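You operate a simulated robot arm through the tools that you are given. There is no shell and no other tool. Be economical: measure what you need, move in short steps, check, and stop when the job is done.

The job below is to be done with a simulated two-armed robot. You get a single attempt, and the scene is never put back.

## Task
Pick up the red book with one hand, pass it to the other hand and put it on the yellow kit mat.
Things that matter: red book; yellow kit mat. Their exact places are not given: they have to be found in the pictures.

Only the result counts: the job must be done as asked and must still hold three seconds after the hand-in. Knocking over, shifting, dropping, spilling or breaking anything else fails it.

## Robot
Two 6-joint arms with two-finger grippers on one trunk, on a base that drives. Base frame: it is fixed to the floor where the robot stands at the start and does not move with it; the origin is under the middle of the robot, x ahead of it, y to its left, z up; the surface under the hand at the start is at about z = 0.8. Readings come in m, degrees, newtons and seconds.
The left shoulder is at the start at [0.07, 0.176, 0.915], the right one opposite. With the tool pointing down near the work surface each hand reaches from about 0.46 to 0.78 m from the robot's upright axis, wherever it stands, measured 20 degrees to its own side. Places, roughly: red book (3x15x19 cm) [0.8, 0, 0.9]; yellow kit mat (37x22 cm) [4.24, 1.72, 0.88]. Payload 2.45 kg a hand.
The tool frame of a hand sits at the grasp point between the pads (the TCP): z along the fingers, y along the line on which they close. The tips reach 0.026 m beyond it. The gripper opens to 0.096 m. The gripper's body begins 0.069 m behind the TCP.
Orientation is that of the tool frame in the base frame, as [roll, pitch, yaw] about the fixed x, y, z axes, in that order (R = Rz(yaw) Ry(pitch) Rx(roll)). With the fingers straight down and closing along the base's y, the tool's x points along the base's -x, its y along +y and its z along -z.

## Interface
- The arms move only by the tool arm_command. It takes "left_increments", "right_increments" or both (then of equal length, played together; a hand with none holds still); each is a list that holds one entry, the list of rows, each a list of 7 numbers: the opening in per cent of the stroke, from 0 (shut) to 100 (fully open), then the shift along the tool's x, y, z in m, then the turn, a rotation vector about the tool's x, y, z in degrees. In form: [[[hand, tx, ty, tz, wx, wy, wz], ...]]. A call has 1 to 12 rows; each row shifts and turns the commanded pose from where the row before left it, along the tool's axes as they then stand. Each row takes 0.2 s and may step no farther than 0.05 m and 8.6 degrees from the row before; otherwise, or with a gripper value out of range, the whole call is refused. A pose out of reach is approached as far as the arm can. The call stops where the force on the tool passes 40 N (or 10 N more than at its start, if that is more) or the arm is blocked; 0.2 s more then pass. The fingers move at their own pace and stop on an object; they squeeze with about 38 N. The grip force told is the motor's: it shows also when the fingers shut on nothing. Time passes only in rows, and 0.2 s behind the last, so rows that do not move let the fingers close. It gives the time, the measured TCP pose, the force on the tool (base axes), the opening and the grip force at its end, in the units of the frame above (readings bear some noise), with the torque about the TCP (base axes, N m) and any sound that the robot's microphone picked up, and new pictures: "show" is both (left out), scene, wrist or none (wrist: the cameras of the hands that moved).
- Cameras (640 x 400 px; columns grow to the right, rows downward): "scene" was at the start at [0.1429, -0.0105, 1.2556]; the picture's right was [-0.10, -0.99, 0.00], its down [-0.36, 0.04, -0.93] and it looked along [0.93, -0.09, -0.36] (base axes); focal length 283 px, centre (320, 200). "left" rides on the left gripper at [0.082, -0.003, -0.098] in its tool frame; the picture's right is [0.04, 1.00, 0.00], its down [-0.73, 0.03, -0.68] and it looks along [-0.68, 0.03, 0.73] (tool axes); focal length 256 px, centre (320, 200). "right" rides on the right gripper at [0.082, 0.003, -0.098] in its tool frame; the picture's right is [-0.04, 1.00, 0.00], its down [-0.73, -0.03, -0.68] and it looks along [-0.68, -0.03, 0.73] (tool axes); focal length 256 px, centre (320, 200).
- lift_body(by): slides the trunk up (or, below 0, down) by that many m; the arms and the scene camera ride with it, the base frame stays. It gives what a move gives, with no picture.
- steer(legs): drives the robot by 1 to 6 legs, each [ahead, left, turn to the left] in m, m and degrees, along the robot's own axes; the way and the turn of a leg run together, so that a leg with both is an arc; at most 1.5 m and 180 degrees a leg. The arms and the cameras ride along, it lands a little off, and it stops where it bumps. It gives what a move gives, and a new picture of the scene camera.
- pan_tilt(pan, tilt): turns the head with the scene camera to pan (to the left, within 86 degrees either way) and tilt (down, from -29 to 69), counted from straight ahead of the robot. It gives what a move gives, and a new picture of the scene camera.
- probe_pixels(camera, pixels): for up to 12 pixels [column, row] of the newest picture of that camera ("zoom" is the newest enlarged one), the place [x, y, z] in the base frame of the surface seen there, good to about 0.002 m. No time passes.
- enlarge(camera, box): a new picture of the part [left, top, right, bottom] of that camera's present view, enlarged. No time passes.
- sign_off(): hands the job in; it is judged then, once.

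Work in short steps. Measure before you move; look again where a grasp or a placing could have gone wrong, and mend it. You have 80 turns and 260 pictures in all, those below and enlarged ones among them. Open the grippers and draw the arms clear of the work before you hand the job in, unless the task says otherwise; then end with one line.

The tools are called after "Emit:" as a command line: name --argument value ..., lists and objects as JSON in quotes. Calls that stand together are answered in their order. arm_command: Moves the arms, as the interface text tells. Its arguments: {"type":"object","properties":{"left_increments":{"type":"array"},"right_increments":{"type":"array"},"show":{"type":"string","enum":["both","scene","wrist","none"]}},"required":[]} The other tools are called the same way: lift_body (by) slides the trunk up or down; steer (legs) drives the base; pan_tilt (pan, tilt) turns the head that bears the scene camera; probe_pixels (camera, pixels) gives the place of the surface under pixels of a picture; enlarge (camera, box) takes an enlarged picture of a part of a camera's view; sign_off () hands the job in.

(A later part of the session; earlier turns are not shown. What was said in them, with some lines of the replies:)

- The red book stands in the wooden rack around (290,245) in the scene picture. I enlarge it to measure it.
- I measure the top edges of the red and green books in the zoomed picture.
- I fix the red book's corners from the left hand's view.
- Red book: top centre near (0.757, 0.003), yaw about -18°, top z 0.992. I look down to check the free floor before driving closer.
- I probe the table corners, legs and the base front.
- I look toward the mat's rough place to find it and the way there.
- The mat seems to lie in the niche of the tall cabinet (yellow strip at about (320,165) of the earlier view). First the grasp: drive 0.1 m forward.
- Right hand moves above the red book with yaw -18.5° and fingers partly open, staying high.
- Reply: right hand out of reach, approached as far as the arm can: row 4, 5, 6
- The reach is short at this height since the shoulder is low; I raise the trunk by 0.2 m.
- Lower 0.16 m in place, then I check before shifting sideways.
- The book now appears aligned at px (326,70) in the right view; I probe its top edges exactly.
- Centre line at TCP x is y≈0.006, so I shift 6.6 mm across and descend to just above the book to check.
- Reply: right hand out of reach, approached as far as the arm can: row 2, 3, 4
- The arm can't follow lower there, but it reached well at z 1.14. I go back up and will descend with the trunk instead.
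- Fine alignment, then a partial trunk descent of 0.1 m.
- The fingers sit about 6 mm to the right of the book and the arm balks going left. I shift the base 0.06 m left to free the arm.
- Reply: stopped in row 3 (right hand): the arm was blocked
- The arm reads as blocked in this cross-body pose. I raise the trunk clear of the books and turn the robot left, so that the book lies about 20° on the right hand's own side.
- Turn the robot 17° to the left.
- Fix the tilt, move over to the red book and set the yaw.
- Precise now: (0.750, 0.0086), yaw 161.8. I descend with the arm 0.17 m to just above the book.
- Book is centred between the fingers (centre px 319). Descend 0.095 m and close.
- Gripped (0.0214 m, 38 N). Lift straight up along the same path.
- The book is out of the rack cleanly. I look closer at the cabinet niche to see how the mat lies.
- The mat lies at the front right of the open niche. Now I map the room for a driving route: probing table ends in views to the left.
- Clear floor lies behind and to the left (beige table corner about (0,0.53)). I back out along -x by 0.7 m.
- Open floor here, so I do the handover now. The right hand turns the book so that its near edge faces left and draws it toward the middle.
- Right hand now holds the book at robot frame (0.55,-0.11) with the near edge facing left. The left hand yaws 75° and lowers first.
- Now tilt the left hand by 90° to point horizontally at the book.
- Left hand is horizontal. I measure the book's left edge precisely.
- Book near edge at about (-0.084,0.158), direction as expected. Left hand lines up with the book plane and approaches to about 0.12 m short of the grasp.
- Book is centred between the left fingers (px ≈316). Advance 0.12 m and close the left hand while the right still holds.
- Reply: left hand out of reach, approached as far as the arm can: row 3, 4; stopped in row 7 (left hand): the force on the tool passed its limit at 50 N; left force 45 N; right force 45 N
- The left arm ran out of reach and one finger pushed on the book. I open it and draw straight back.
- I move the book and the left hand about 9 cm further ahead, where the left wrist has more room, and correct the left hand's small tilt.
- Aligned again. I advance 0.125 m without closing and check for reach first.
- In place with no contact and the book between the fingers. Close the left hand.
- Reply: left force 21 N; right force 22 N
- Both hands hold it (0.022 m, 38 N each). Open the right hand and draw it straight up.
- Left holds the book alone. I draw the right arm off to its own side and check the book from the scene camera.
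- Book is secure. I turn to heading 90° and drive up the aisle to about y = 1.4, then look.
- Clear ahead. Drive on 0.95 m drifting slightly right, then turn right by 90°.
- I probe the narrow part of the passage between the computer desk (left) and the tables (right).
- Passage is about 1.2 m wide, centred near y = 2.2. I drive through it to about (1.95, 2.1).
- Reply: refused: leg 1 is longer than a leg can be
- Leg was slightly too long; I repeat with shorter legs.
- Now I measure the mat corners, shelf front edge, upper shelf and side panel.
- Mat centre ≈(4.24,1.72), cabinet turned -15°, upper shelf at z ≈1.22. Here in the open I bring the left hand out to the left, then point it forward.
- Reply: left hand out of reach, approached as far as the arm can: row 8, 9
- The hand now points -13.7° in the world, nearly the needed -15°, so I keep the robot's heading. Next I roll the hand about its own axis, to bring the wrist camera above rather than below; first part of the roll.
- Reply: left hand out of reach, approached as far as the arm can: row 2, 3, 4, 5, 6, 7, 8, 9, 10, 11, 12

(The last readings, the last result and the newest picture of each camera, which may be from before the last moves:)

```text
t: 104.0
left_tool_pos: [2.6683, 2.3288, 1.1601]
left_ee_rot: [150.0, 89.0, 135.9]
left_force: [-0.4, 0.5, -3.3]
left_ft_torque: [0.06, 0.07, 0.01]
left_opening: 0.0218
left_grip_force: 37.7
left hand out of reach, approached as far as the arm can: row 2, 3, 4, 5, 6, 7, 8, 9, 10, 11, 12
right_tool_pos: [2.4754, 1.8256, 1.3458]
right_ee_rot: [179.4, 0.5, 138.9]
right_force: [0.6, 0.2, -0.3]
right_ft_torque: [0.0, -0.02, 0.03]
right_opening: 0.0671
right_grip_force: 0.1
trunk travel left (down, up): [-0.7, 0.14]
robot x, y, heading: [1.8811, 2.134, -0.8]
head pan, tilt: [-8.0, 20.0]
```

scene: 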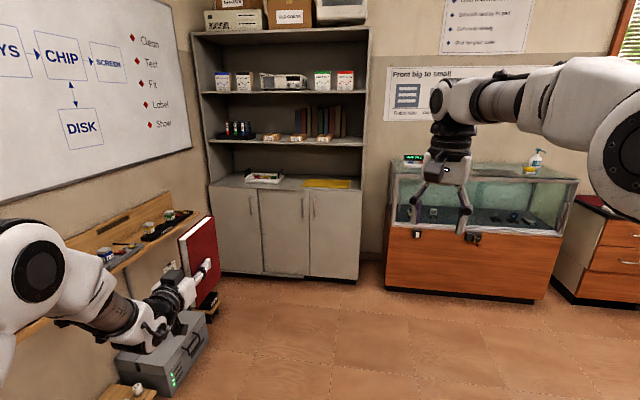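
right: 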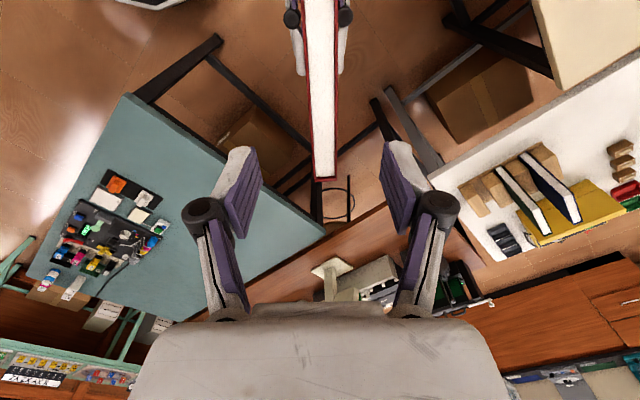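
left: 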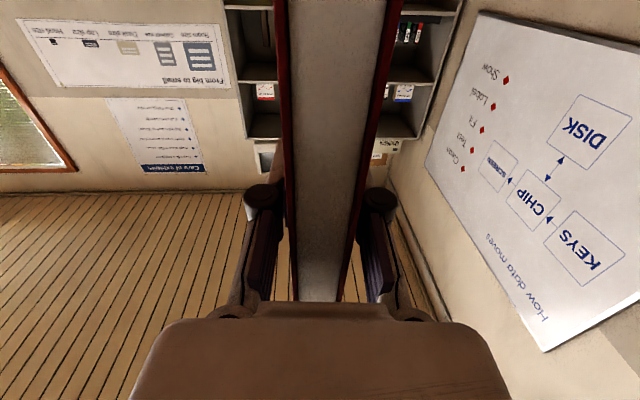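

Positive roll is at a joint limit, so I roll the other way (negative).

Emit:
arm_command --left_increments '[[[0, 0, 0, 0, 0, 0, -8.2], [0, 0, 0, 0, 0, 0, -8.2], [0, 0, 0, 0, 0, 0, -8.2], [0, 0, 0, 0, 0, 0, -8.2], [0, 0, 0, 0, 0, 0, -8.2], [0, 0, 0, 0, 0, 0, -8.2], [0, 0, 0, 0, 0, 0, -8.2], [0, 0, 0, 0, 0, 0, -8.2], [0, 0, 0, 0, 0, 0, -8.2], [0, 0, 0, 0, 0, 0, -8.2], [0, 0, 0, 0, 0, 0, -8]]]'

```text
t: 106.3
left_tool_pos: [2.6697, 2.3306, 1.1606]
left_ee_rot: [-90.9, 0.4, -104.0]
left_force: [-0.9, 0.1, -3.8]
left_ft_torque: [0.04, 0.1, 0.01]
left_opening: 0.0213
left_grip_force: 38.1
right_tool_pos: [2.4759, 1.8266, 1.345]
right_ee_rot: [179.4, 0.5, 139.0]
right_force: [0.6, 0.0, 0.3]
right_ft_torque: [-0.01, 0.01, 0.0]
right_opening: 0.0671
right_grip_force: 0.1
trunk travel left (down, up): [-0.7, 0.14]
robot x, y, heading: [1.8841, 2.1368, -0.7]
head pan, tilt: [-8.0, 20.0]
```

scene: 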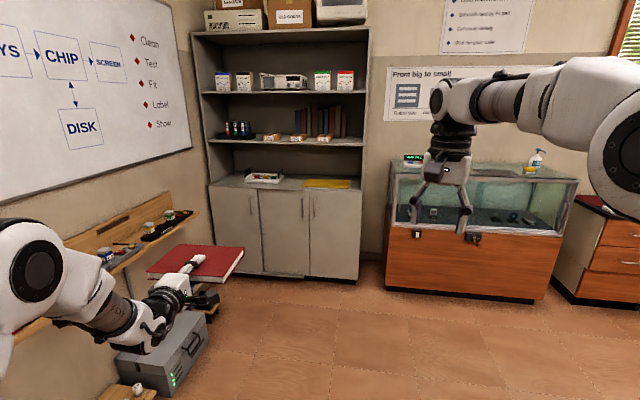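
left: 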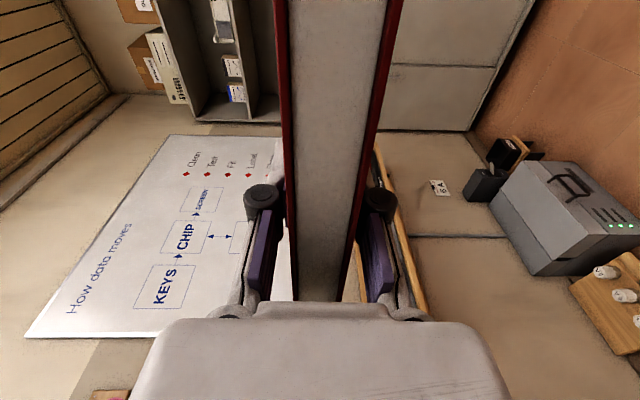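

The book is flat at this roll. I continue another -90° so that the book is upright with the camera above the hand.

Emit:
arm_command --left_increments '[[[0, 0, 0, 0, 0, 0, -8.2], [0, 0, 0, 0, 0, 0, -8.2], [0, 0, 0, 0, 0, 0, -8.2], [0, 0, 0, 0, 0, 0, -8.2], [0, 0, 0, 0, 0, 0, -8.2], [0, 0, 0, 0, 0, 0, -8.2], [0, 0, 0, 0, 0, 0, -8.2], [0, 0, 0, 0, 0, 0, -8.2], [0, 0, 0, 0, 0, 0, -8.2], [0, 0, 0, 0, 0, 0, -8.2], [0, 0, 0, 0, 0, 0, -8]]]'

```text
t: 108.8
left_tool_pos: [2.6682, 2.3289, 1.1599]
left_ee_rot: [-157.7, -88.9, -36.4]
left_force: [-0.2, 0.9, -3.6]
left_ft_torque: [0.03, 0.09, 0.02]
left_opening: 0.0217
left_grip_force: 37.3
right_tool_pos: [2.4754, 1.8251, 1.3453]
right_ee_rot: [179.5, 0.6, 139.0]
right_force: [0.6, -0.8, 0.2]
right_ft_torque: [-0.03, 0.0, -0.02]
right_opening: 0.0673
right_grip_force: 0.2
trunk travel left (down, up): [-0.7, 0.14]
robot x, y, heading: [1.8829, 2.1315, -0.8]
head pan, tilt: [-8.0, 20.0]
```

scene: 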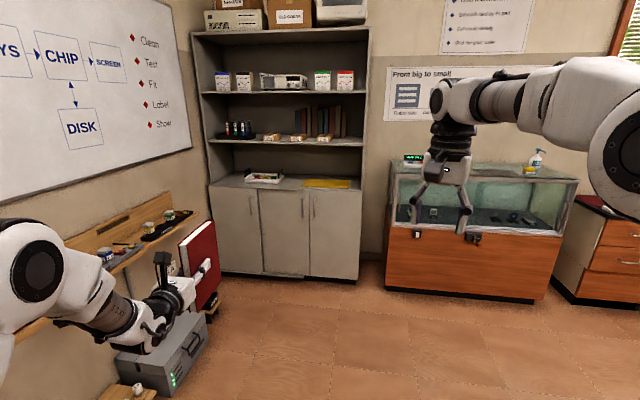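
left: 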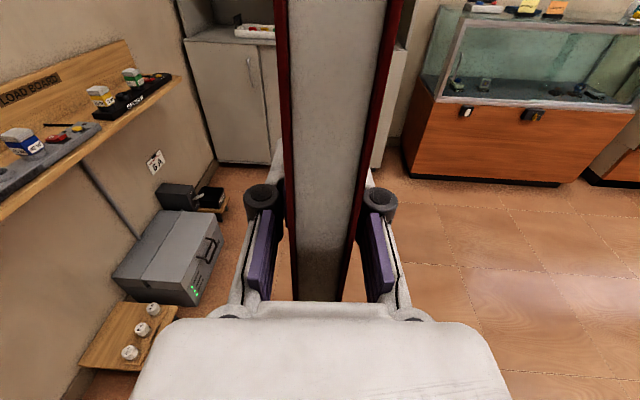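

Upright with the camera above. I draw the right arm back and up so it stays clear of the aquarium and cabinet, then drive to a place in front of the mat.

Emit:
arm_command --right_increments '[[[70, 0.03, -0.0174, -0.016, 0, 0, 0], [70, 0.03, -0.0174, -0.016, 0, 0, 0], [70, 0.03, -0.0174, -0.016, 0, 0, 0], [70, 0.03, -0.0174, -0.016, 0, 0, 0], [70, 0.03, -0.0174, -0.016, 0, 0, 0], [70, 0, 0, 0, 0, 0, 0]]]' --show "none"

Emit:
steer --legs '[[1.15, -0.46, 0], [0, 0, -0.9]]'

```text
t: 110.2
left_tool_pos: [2.6675, 2.3297, 1.1608]
left_ee_rot: [-148.7, -88.9, -45.4]
left_force: [0.4, -0.1, -3.8]
left_ft_torque: [0.02, 0.09, 0.01]
left_opening: 0.0217
left_grip_force: 38.1
right_tool_pos: [2.358, 1.8582, 1.4299]
right_ee_rot: [179.5, 0.3, 139.0]
right_force: [0.0, -0.1, 0.1]
right_ft_torque: [0.01, -0.01, 0.0]
right_opening: 0.0676
right_grip_force: 0.1
right hand out of reach, approached as far as the arm can: row 4, 5
trunk travel left (down, up): [-0.7, 0.14]
robot x, y, heading: [1.8792, 2.1365, -0.5]
head pan, tilt: [-8.0, 20.0]
```

```text
t: 116.8
left_tool_pos: [3.8179, 1.8415, 1.1596]
left_ee_rot: [-151.9, -88.9, -43.1]
left_force: [0.2, -0.2, -3.4]
left_ft_torque: [0.04, 0.07, 0.01]
left_opening: 0.0217
left_grip_force: 38.4
right_tool_pos: [3.4997, 1.3751, 1.4297]
right_ee_rot: [179.5, 0.5, 138.1]
right_force: [0.2, -0.1, -0.2]
right_ft_torque: [-0.01, 0.0, 0.01]
right_opening: 0.0669
right_grip_force: 0.1
trunk travel left (down, up): [-0.7, 0.14]
robot x, y, heading: [3.0286, 1.6591, -1.6]
head pan, tilt: [-8.0, 20.0]
```

scene: 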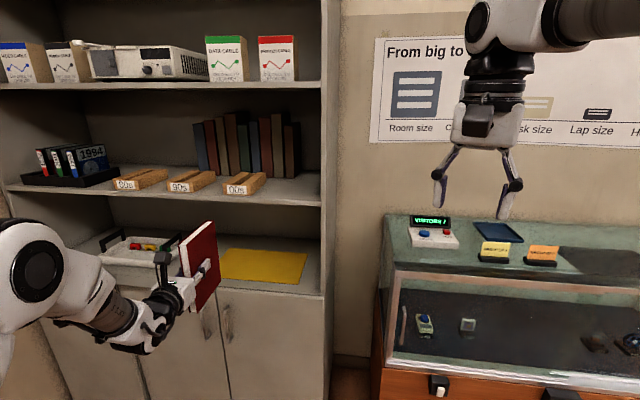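

Good view of the mat at (260,265). I re-measure mat and niche, as well as the book's lower corners.

Emit:
probe_pixels --camera "scene" --pixels '[[219, 277], [297, 282], [230, 250], [305, 254], [262, 266], [260, 290], [318, 296], [300, 208], [318, 205], [216, 283], [190, 308], [214, 225]]'

Emit:
enlarge --camera "scene" --box '[120, 170, 340, 330]'

```text
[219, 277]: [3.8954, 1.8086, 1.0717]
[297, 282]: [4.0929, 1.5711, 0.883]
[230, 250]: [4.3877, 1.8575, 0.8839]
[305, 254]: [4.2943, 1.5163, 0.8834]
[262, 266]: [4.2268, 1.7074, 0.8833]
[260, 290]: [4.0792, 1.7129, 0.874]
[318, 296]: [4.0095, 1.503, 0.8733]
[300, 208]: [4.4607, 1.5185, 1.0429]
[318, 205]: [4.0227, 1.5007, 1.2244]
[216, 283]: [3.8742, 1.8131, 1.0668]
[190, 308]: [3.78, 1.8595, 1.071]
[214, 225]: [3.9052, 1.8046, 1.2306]
```

```text
2.50 times, centred on (230, 250) of scene
```

zoom: 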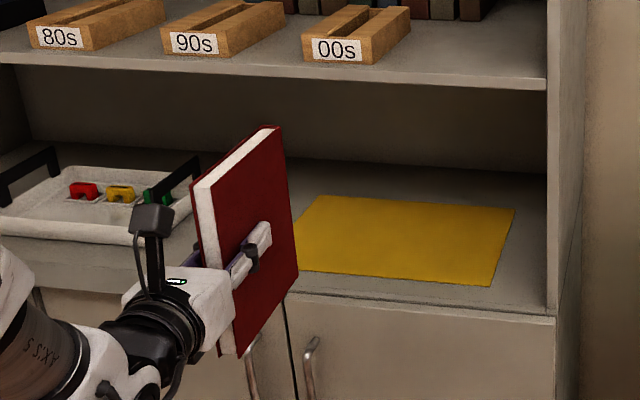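

Alignment is good (hand heading -15.0°). I lower the trunk by 0.13 m, leaving the book 5 cm above mat level, then drive 0.25 m along the niche axis.

Emit:
lift_body --by -0.13

Emit:
steer --legs '[[0.243, -0.058, 0]]'

```text
t: 118.3
left_tool_pos: [3.8184, 1.8402, 1.03]
left_ee_rot: [-149.8, -89.1, -45.1]
left_force: [0.3, -0.4, -4.9]
left_ft_torque: [0.05, 0.08, -0.01]
left_opening: 0.0216
left_grip_force: 38.1
right_tool_pos: [3.5, 1.3735, 1.2983]
right_ee_rot: [179.6, 0.4, 138.0]
right_force: [0.0, -0.3, 0.3]
right_ft_torque: [-0.03, -0.02, -0.01]
right_opening: 0.0673
right_grip_force: 0.1
trunk travel left (down, up): [-0.57, 0.27]
robot x, y, heading: [3.0313, 1.6551, -1.6]
head pan, tilt: [-8.0, 20.0]
```

```text
t: 120.2
left_tool_pos: [4.0581, 1.7718, 1.0303]
left_ee_rot: [-149.6, -89.0, -45.4]
left_force: [0.5, 0.1, -4.6]
left_ft_torque: [0.04, 0.1, -0.01]
left_opening: 0.0218
left_grip_force: 37.5
right_tool_pos: [3.7398, 1.3068, 1.2997]
right_ee_rot: [179.4, 0.4, 137.9]
right_force: [0.1, 0.2, 0.3]
right_ft_torque: [-0.05, -0.02, -0.02]
right_opening: 0.067
right_grip_force: 0.0
trunk travel left (down, up): [-0.57, 0.27]
robot x, y, heading: [3.2666, 1.5917, -2.0]
head pan, tilt: [-8.0, 20.0]
```

scene: 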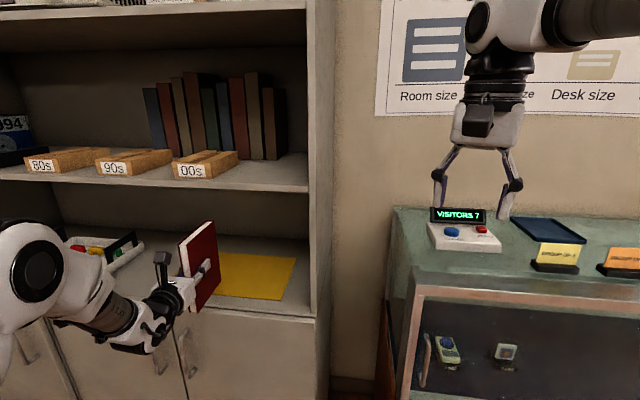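

Good clearances so far. I check the height of the sign on the aquarium under the right hand before going on.

Emit:
probe_pixels --camera "scene" --pixels '[[460, 209], [400, 212], [318, 160], [312, 270], [205, 222], [192, 312]]'

Emit:
steer --legs '[[0.107, -0.025, 0]]'

```text
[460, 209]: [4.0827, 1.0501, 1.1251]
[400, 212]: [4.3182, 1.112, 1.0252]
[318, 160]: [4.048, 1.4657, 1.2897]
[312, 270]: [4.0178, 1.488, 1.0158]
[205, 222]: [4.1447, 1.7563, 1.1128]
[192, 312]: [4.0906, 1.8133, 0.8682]
```

```text
t: 121.3
left_tool_pos: [4.1654, 1.7449, 1.0299]
left_ee_rot: [-150.4, -89.0, -44.7]
left_force: [0.2, -0.7, -4.1]
left_ft_torque: [0.02, 0.12, 0.02]
left_opening: 0.0216
left_grip_force: 37.6
right_tool_pos: [3.8458, 1.278, 1.2994]
right_ee_rot: [179.4, 0.3, 137.8]
right_force: [0.8, 0.2, 0.1]
right_ft_torque: [-0.02, 0.03, 0.0]
right_opening: 0.0672
right_grip_force: 0.0
trunk travel left (down, up): [-0.57, 0.27]
robot x, y, heading: [3.3748, 1.5664, -1.8]
head pan, tilt: [-8.0, 20.0]
```

scene: 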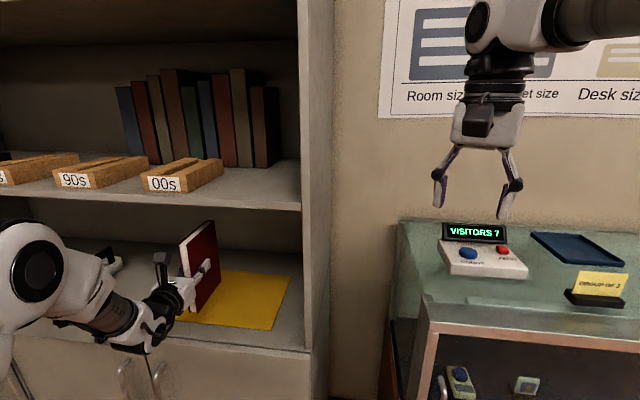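

TCP is 0.0575 m short of the target along the axis and 7 mm left. The arm goes the rest with a small levelling of 1°.

Emit:
arm_command --left_increments '[[[0, 0, 0, 0, 0, 1.0, -0.5], [0, 0, 0.004, 0.019, 0, 0, 0], [0, 0, 0.0033, 0.019, 0, 0, 0], [0, 0, 0, 0.0195, 0, 0, 0], [0, 0, 0, 0, 0, 0, 0]]]'

```text
t: 122.5
left_tool_pos: [4.2192, 1.7232, 1.028]
left_ee_rot: [167.3, -90.0, -2.9]
left_force: [-0.4, -1.2, -5.1]
left_ft_torque: [0.02, 0.11, -0.03]
left_opening: 0.0217
left_grip_force: 38.3
right_tool_pos: [3.8471, 1.2788, 1.2992]
right_ee_rot: [179.5, 0.4, 137.9]
right_force: [-0.1, 0.6, -0.2]
right_ft_torque: [-0.01, 0.01, 0.0]
right_opening: 0.0675
right_grip_force: 0.1
trunk travel left (down, up): [-0.57, 0.27]
robot x, y, heading: [3.3758, 1.5643, -1.9]
head pan, tilt: [-8.0, 20.0]
```

scene: 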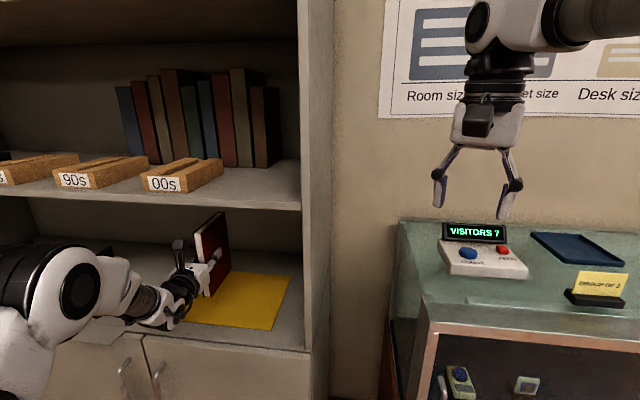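
left: 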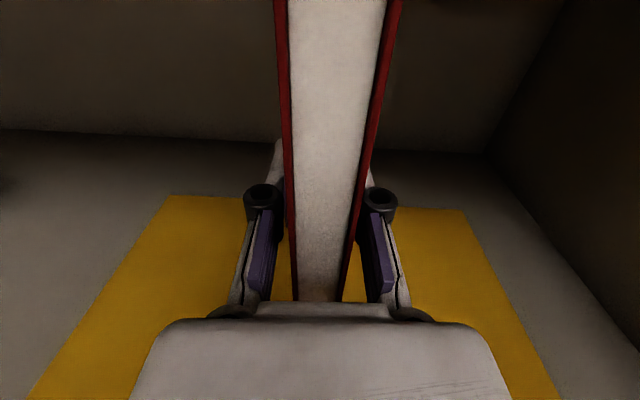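

Over the mat centre with the book upright. I lower by 0.038 m, to just above contact (expected at TCP z ≈0.98).

Emit:
arm_command --left_increments '[[[0, -0.013, 0, 0, 0, 0, 0], [0, -0.013, 0, 0, 0, 0, 0], [0, -0.012, 0, 0, 0, 0, 0], [0, 0, 0, 0, 0, 0, 0]]]' --show "scene"

Emit:
enlarge --camera "scene" --box '[120, 190, 320, 360]'

```text
t: 123.5
left_tool_pos: [4.2224, 1.7274, 0.9914]
left_ee_rot: [127.9, -89.9, 36.4]
left_force: [0.0, -0.6, -3.1]
left_ft_torque: [0.03, 0.06, 0.01]
left_opening: 0.0216
left_grip_force: 38.7
left hand out of reach, approached as far as the arm can: row 2
right_tool_pos: [3.8471, 1.2775, 1.2992]
right_ee_rot: [179.4, 0.5, 138.0]
right_force: [0.0, -0.5, -0.2]
right_ft_torque: [-0.01, 0.0, 0.0]
right_opening: 0.0672
right_grip_force: 0.1
trunk travel left (down, up): [-0.57, 0.27]
robot x, y, heading: [3.3748, 1.5628, -1.7]
head pan, tilt: [-8.0, 20.0]
```

scene: 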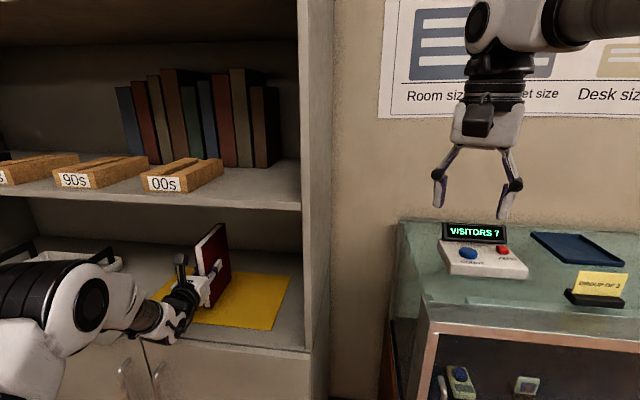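

```text
2.35 times, centred on (220, 275) of scene
```

zoom: 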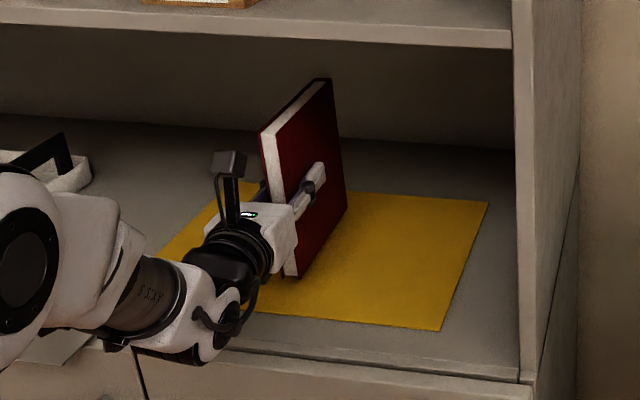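

I probe the wrist's underside near the shelf edge and the book's lower edge before the last centimetre.

Emit:
probe_pixels --camera "zoom" --pixels '[[185, 362], [215, 345], [290, 274], [300, 272], [343, 222], [120, 345], [327, 84], [270, 135], [240, 325], [140, 310]]'

```text
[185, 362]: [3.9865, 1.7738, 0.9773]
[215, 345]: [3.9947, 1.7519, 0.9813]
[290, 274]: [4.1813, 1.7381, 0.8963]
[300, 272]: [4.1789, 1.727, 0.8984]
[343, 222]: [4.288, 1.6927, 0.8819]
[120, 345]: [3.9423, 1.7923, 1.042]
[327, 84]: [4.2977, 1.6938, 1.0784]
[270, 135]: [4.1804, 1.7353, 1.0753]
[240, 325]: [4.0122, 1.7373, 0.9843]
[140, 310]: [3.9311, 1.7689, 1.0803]
```

Wrist is outside the shelf edge and clear. The book bottom is around 5–10 mm above the mat; I lower in 3 mm steps watching the force.

Emit:
arm_command --left_increments '[[[0, -0.003, 0, 0, 0, 0, 0], [0, -0.003, 0, 0, 0, 0, 0], [0, 0, 0, 0, 0, 0, 0]]]' --show "none"

```text
t: 124.3
left_tool_pos: [4.221, 1.7268, 0.9868]
left_ee_rot: [76.0, -90.0, 88.3]
left_force: [-0.1, -0.5, -3.3]
left_ft_torque: [0.02, 0.11, -0.01]
left_opening: 0.0215
left_grip_force: 37.9
right_tool_pos: [3.848, 1.2775, 1.3001]
right_ee_rot: [179.5, 0.4, 137.9]
right_force: [-0.6, 0.3, -0.2]
right_ft_torque: [-0.02, 0.0, -0.04]
right_opening: 0.0672
right_grip_force: 0.1
trunk travel left (down, up): [-0.57, 0.27]
robot x, y, heading: [3.3776, 1.5617, -2.0]
head pan, tilt: [-8.0, 20.0]
```

No contact yet (force still -3.3 N). Another 5 mm.

Emit:
arm_command --left_increments '[[[0, -0.0025, 0, 0, 0, 0, 0], [0, -0.0025, 0, 0, 0, 0, 0], [0, 0, 0, 0, 0, 0, 0]]]' --show "none"

```text
t: 125.2
left_tool_pos: [4.2206, 1.7281, 0.9855]
left_ee_rot: [-13.5, -89.6, 177.7]
left_force: [10.4, 0.3, 13.5]
left_ft_torque: [0.17, -0.19, -0.06]
left_opening: 0.0214
left_grip_force: 38.1
right_tool_pos: [3.8454, 1.2777, 1.2996]
right_ee_rot: [179.4, 0.5, 137.9]
right_force: [0.3, 0.3, -0.3]
right_ft_torque: [-0.01, -0.01, -0.01]
right_opening: 0.0671
right_grip_force: 0.1
trunk travel left (down, up): [-0.57, 0.27]
robot x, y, heading: [3.3744, 1.5643, -1.6]
head pan, tilt: [-8.0, 20.0]
```

Contact (force +13.5 N). I ease up 2 mm and look at the book's uprightness before opening.

Emit:
arm_command --left_increments '[[[0, 0.002, 0, 0, 0, 0, 0], [0, 0, 0, 0, 0, 0, 0]]]'

Emit:
enlarge --camera "scene" --box '[150, 200, 310, 340]'

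```text
t: 125.8
left_tool_pos: [4.2208, 1.7279, 0.9861]
left_ee_rot: [-24.6, -89.9, -171.2]
left_force: [12.5, 0.1, 13.3]
left_ft_torque: [0.13, -0.39, 0.0]
left_opening: 0.0217
left_grip_force: 37.8
right_tool_pos: [3.8449, 1.2775, 1.2993]
right_ee_rot: [179.4, 0.4, 137.9]
right_force: [-0.1, -0.3, -0.3]
right_ft_torque: [-0.01, 0.03, 0.02]
right_opening: 0.0673
right_grip_force: 0.0
trunk travel left (down, up): [-0.57, 0.27]
robot x, y, heading: [3.3794, 1.5649, -1.7]
head pan, tilt: [-8.0, 20.0]
```

scene: 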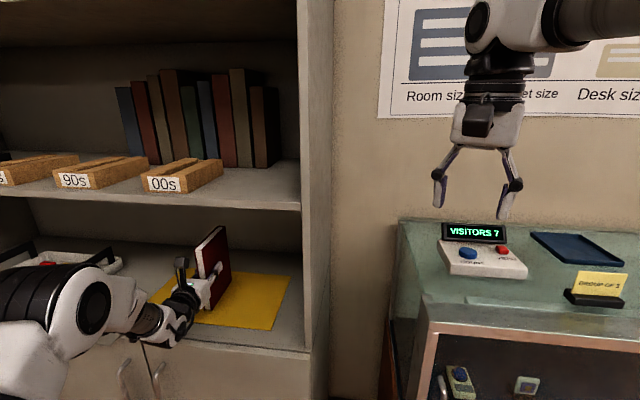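
left: 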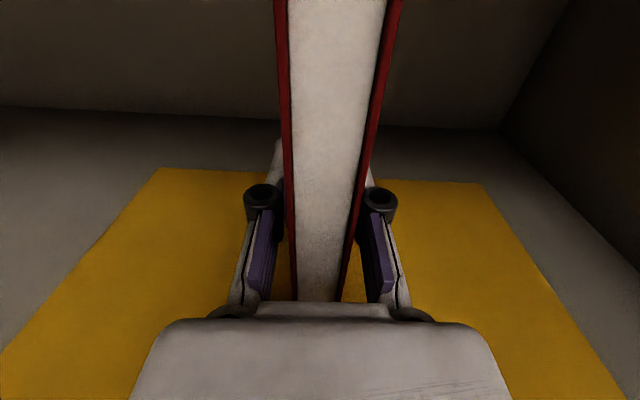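

```text
2.86 times, centred on (230, 270) of scene
```

zoom: 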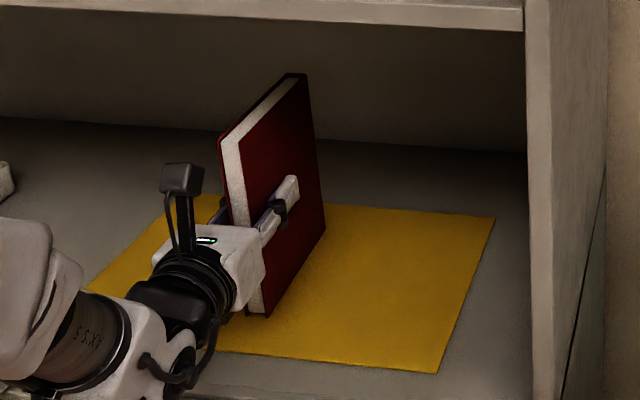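

Emit:
probe_pixels --camera "zoom" --pixels '[[245, 145], [266, 311], [255, 200], [305, 80], [324, 228], [315, 150], [232, 150], [253, 305]]'

Emit:
arm_command --left_increments '[[[0, 0.002, 0, 0, 0, 0, 0], [0, 0, 0, 0, 0, 0, 0]]]' --show "none"

```text
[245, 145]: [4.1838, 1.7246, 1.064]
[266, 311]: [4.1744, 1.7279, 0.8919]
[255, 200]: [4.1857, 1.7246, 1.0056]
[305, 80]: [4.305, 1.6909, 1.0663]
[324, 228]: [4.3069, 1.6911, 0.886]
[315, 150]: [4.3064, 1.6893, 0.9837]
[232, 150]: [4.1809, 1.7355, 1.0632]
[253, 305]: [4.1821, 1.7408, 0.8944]
```

```text
t: 126.3
left_tool_pos: [4.2212, 1.7285, 0.9868]
left_ee_rot: [-172.9, -90.0, -22.8]
left_force: [3.6, 0.3, 2.4]
left_ft_torque: [-0.16, -0.58, 0.02]
left_opening: 0.0216
left_grip_force: 37.7
right_tool_pos: [3.845, 1.2781, 1.2993]
right_ee_rot: [179.4, 0.4, 137.8]
right_force: [0.3, 0.5, 0.5]
right_ft_torque: [-0.02, -0.02, -0.01]
right_opening: 0.0674
right_grip_force: 0.0
trunk travel left (down, up): [-0.57, 0.27]
robot x, y, heading: [3.3781, 1.5647, -2.0]
head pan, tilt: [-8.0, 20.0]
```

The book leans under 1° and its footprint is inside the mat; residual force is small. I open the left fingers gradually.

Emit:
arm_command --left_increments '[[[26, 0, 0, 0, 0, 0, 0], [30, 0, 0, 0, 0, 0, 0], [40, 0, 0, 0, 0, 0, 0], [60, 0, 0, 0, 0, 0, 0], [80, 0, 0, 0, 0, 0, 0], [80, 0, 0, 0, 0, 0, 0]]]'

```text
t: 127.8
left_tool_pos: [4.2222, 1.7274, 0.9867]
left_ee_rot: [-38.0, -90.0, -157.9]
left_force: [0.4, 0.5, 0.5]
left_ft_torque: [0.0, 0.03, 0.0]
left_opening: 0.0768
left_grip_force: 0.0
right_tool_pos: [3.8472, 1.2787, 1.3002]
right_ee_rot: [179.3, 0.3, 137.9]
right_force: [0.2, -0.8, -0.5]
right_ft_torque: [-0.01, 0.01, -0.02]
right_opening: 0.0671
right_grip_force: 0.0
trunk travel left (down, up): [-0.57, 0.27]
robot x, y, heading: [3.3778, 1.563, -1.9]
head pan, tilt: [-8.0, 20.0]
```

scene: 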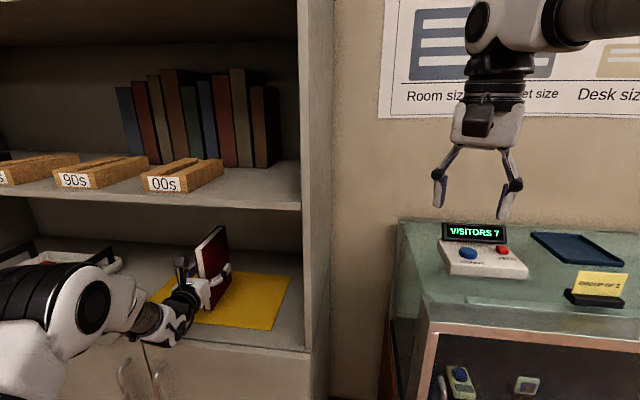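
left: 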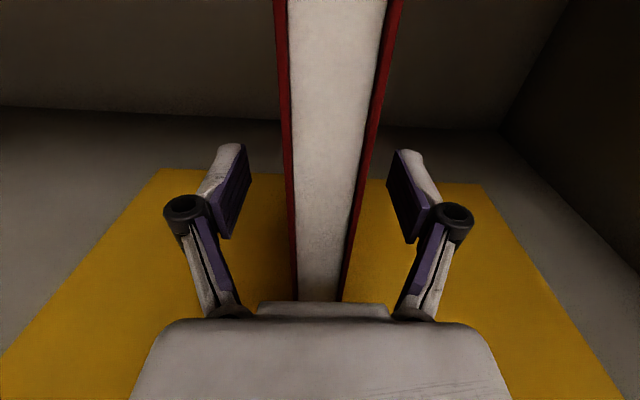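

The book stands free. I drive straight back along the niche axis.

Emit:
steer --legs '[[-0.34, 0.082, 0]]'

Emit:
enlarge --camera "scene" --box '[150, 190, 330, 310]'

```text
t: 130.0
left_tool_pos: [3.8815, 1.8178, 0.9872]
left_ee_rot: [139.8, -90.0, 24.3]
left_force: [0.6, 0.4, 0.1]
left_ft_torque: [0.03, -0.01, -0.02]
left_opening: 0.0769
left_grip_force: 0.1
right_tool_pos: [3.5053, 1.3702, 1.299]
right_ee_rot: [179.5, 0.4, 137.8]
right_force: [1.4, -0.1, -0.6]
right_ft_torque: [0.0, -0.01, -0.01]
right_opening: 0.0673
right_grip_force: 0.0
trunk travel left (down, up): [-0.57, 0.27]
robot x, y, heading: [3.0381, 1.6549, -2.2]
head pan, tilt: [-8.0, 20.0]
```

scene: 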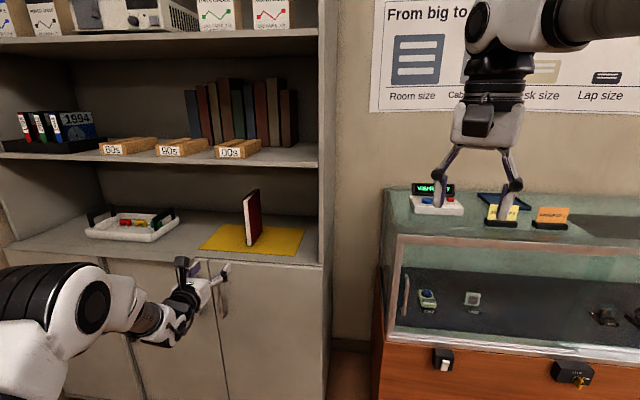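

```text
3.33 times, centred on (240, 250) of scene
```

zoom: 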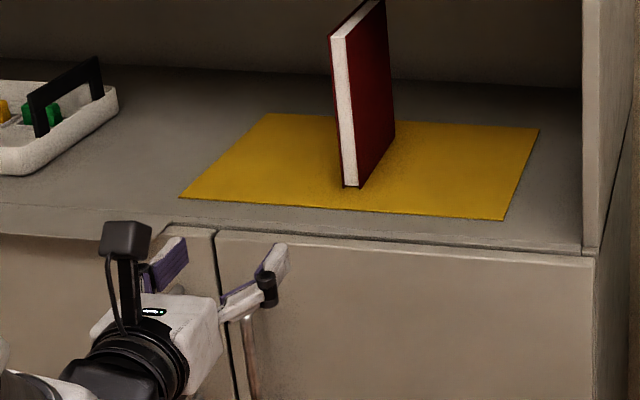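

The book stands squarely on the mat, nothing else moved. I back off a little more and hand in.

Emit:
steer --legs '[[-0.3, 0.0, 0]]'

Emit:
enlarge --camera "scene" --box '[170, 150, 350, 270]'

```text
t: 132.1
left_tool_pos: [3.5868, 1.8294, 0.9871]
left_ee_rot: [130.6, -90.0, 33.6]
left_force: [-0.1, -0.4, -0.2]
left_ft_torque: [0.0, 0.0, -0.01]
left_opening: 0.0769
left_grip_force: 0.0
right_tool_pos: [3.2117, 1.3796, 1.2988]
right_ee_rot: [179.4, 0.5, 137.9]
right_force: [-0.9, -0.1, -0.9]
right_ft_torque: [0.0, -0.01, -0.01]
right_opening: 0.0671
right_grip_force: 0.1
trunk travel left (down, up): [-0.57, 0.27]
robot x, y, heading: [2.7414, 1.6688, -2.0]
head pan, tilt: [-8.0, 20.0]
```

scene: 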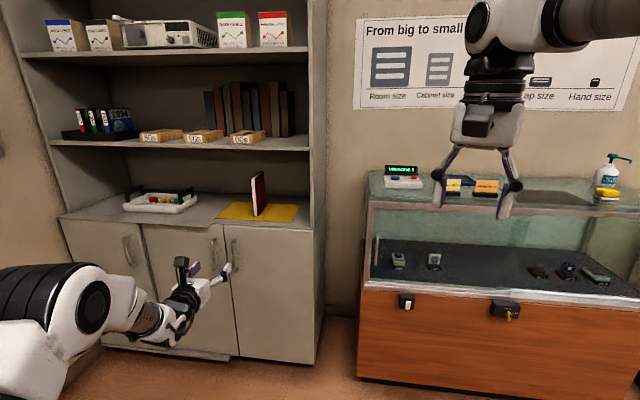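

```text
3.33 times, centred on (260, 210) of scene
```

zoom: 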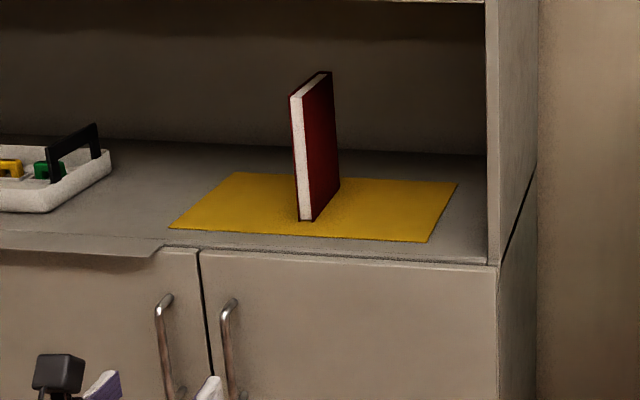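

The book still stands on the mat, both grippers are open and clear; handing in.

Emit:
sign_off

```text
The job is handed in.
```

The right hand picked the red book out of its rack and passed it to the left. The left set it upright on the yellow kit mat, where it was still standing at hand-in, and I saw nothing else moved.
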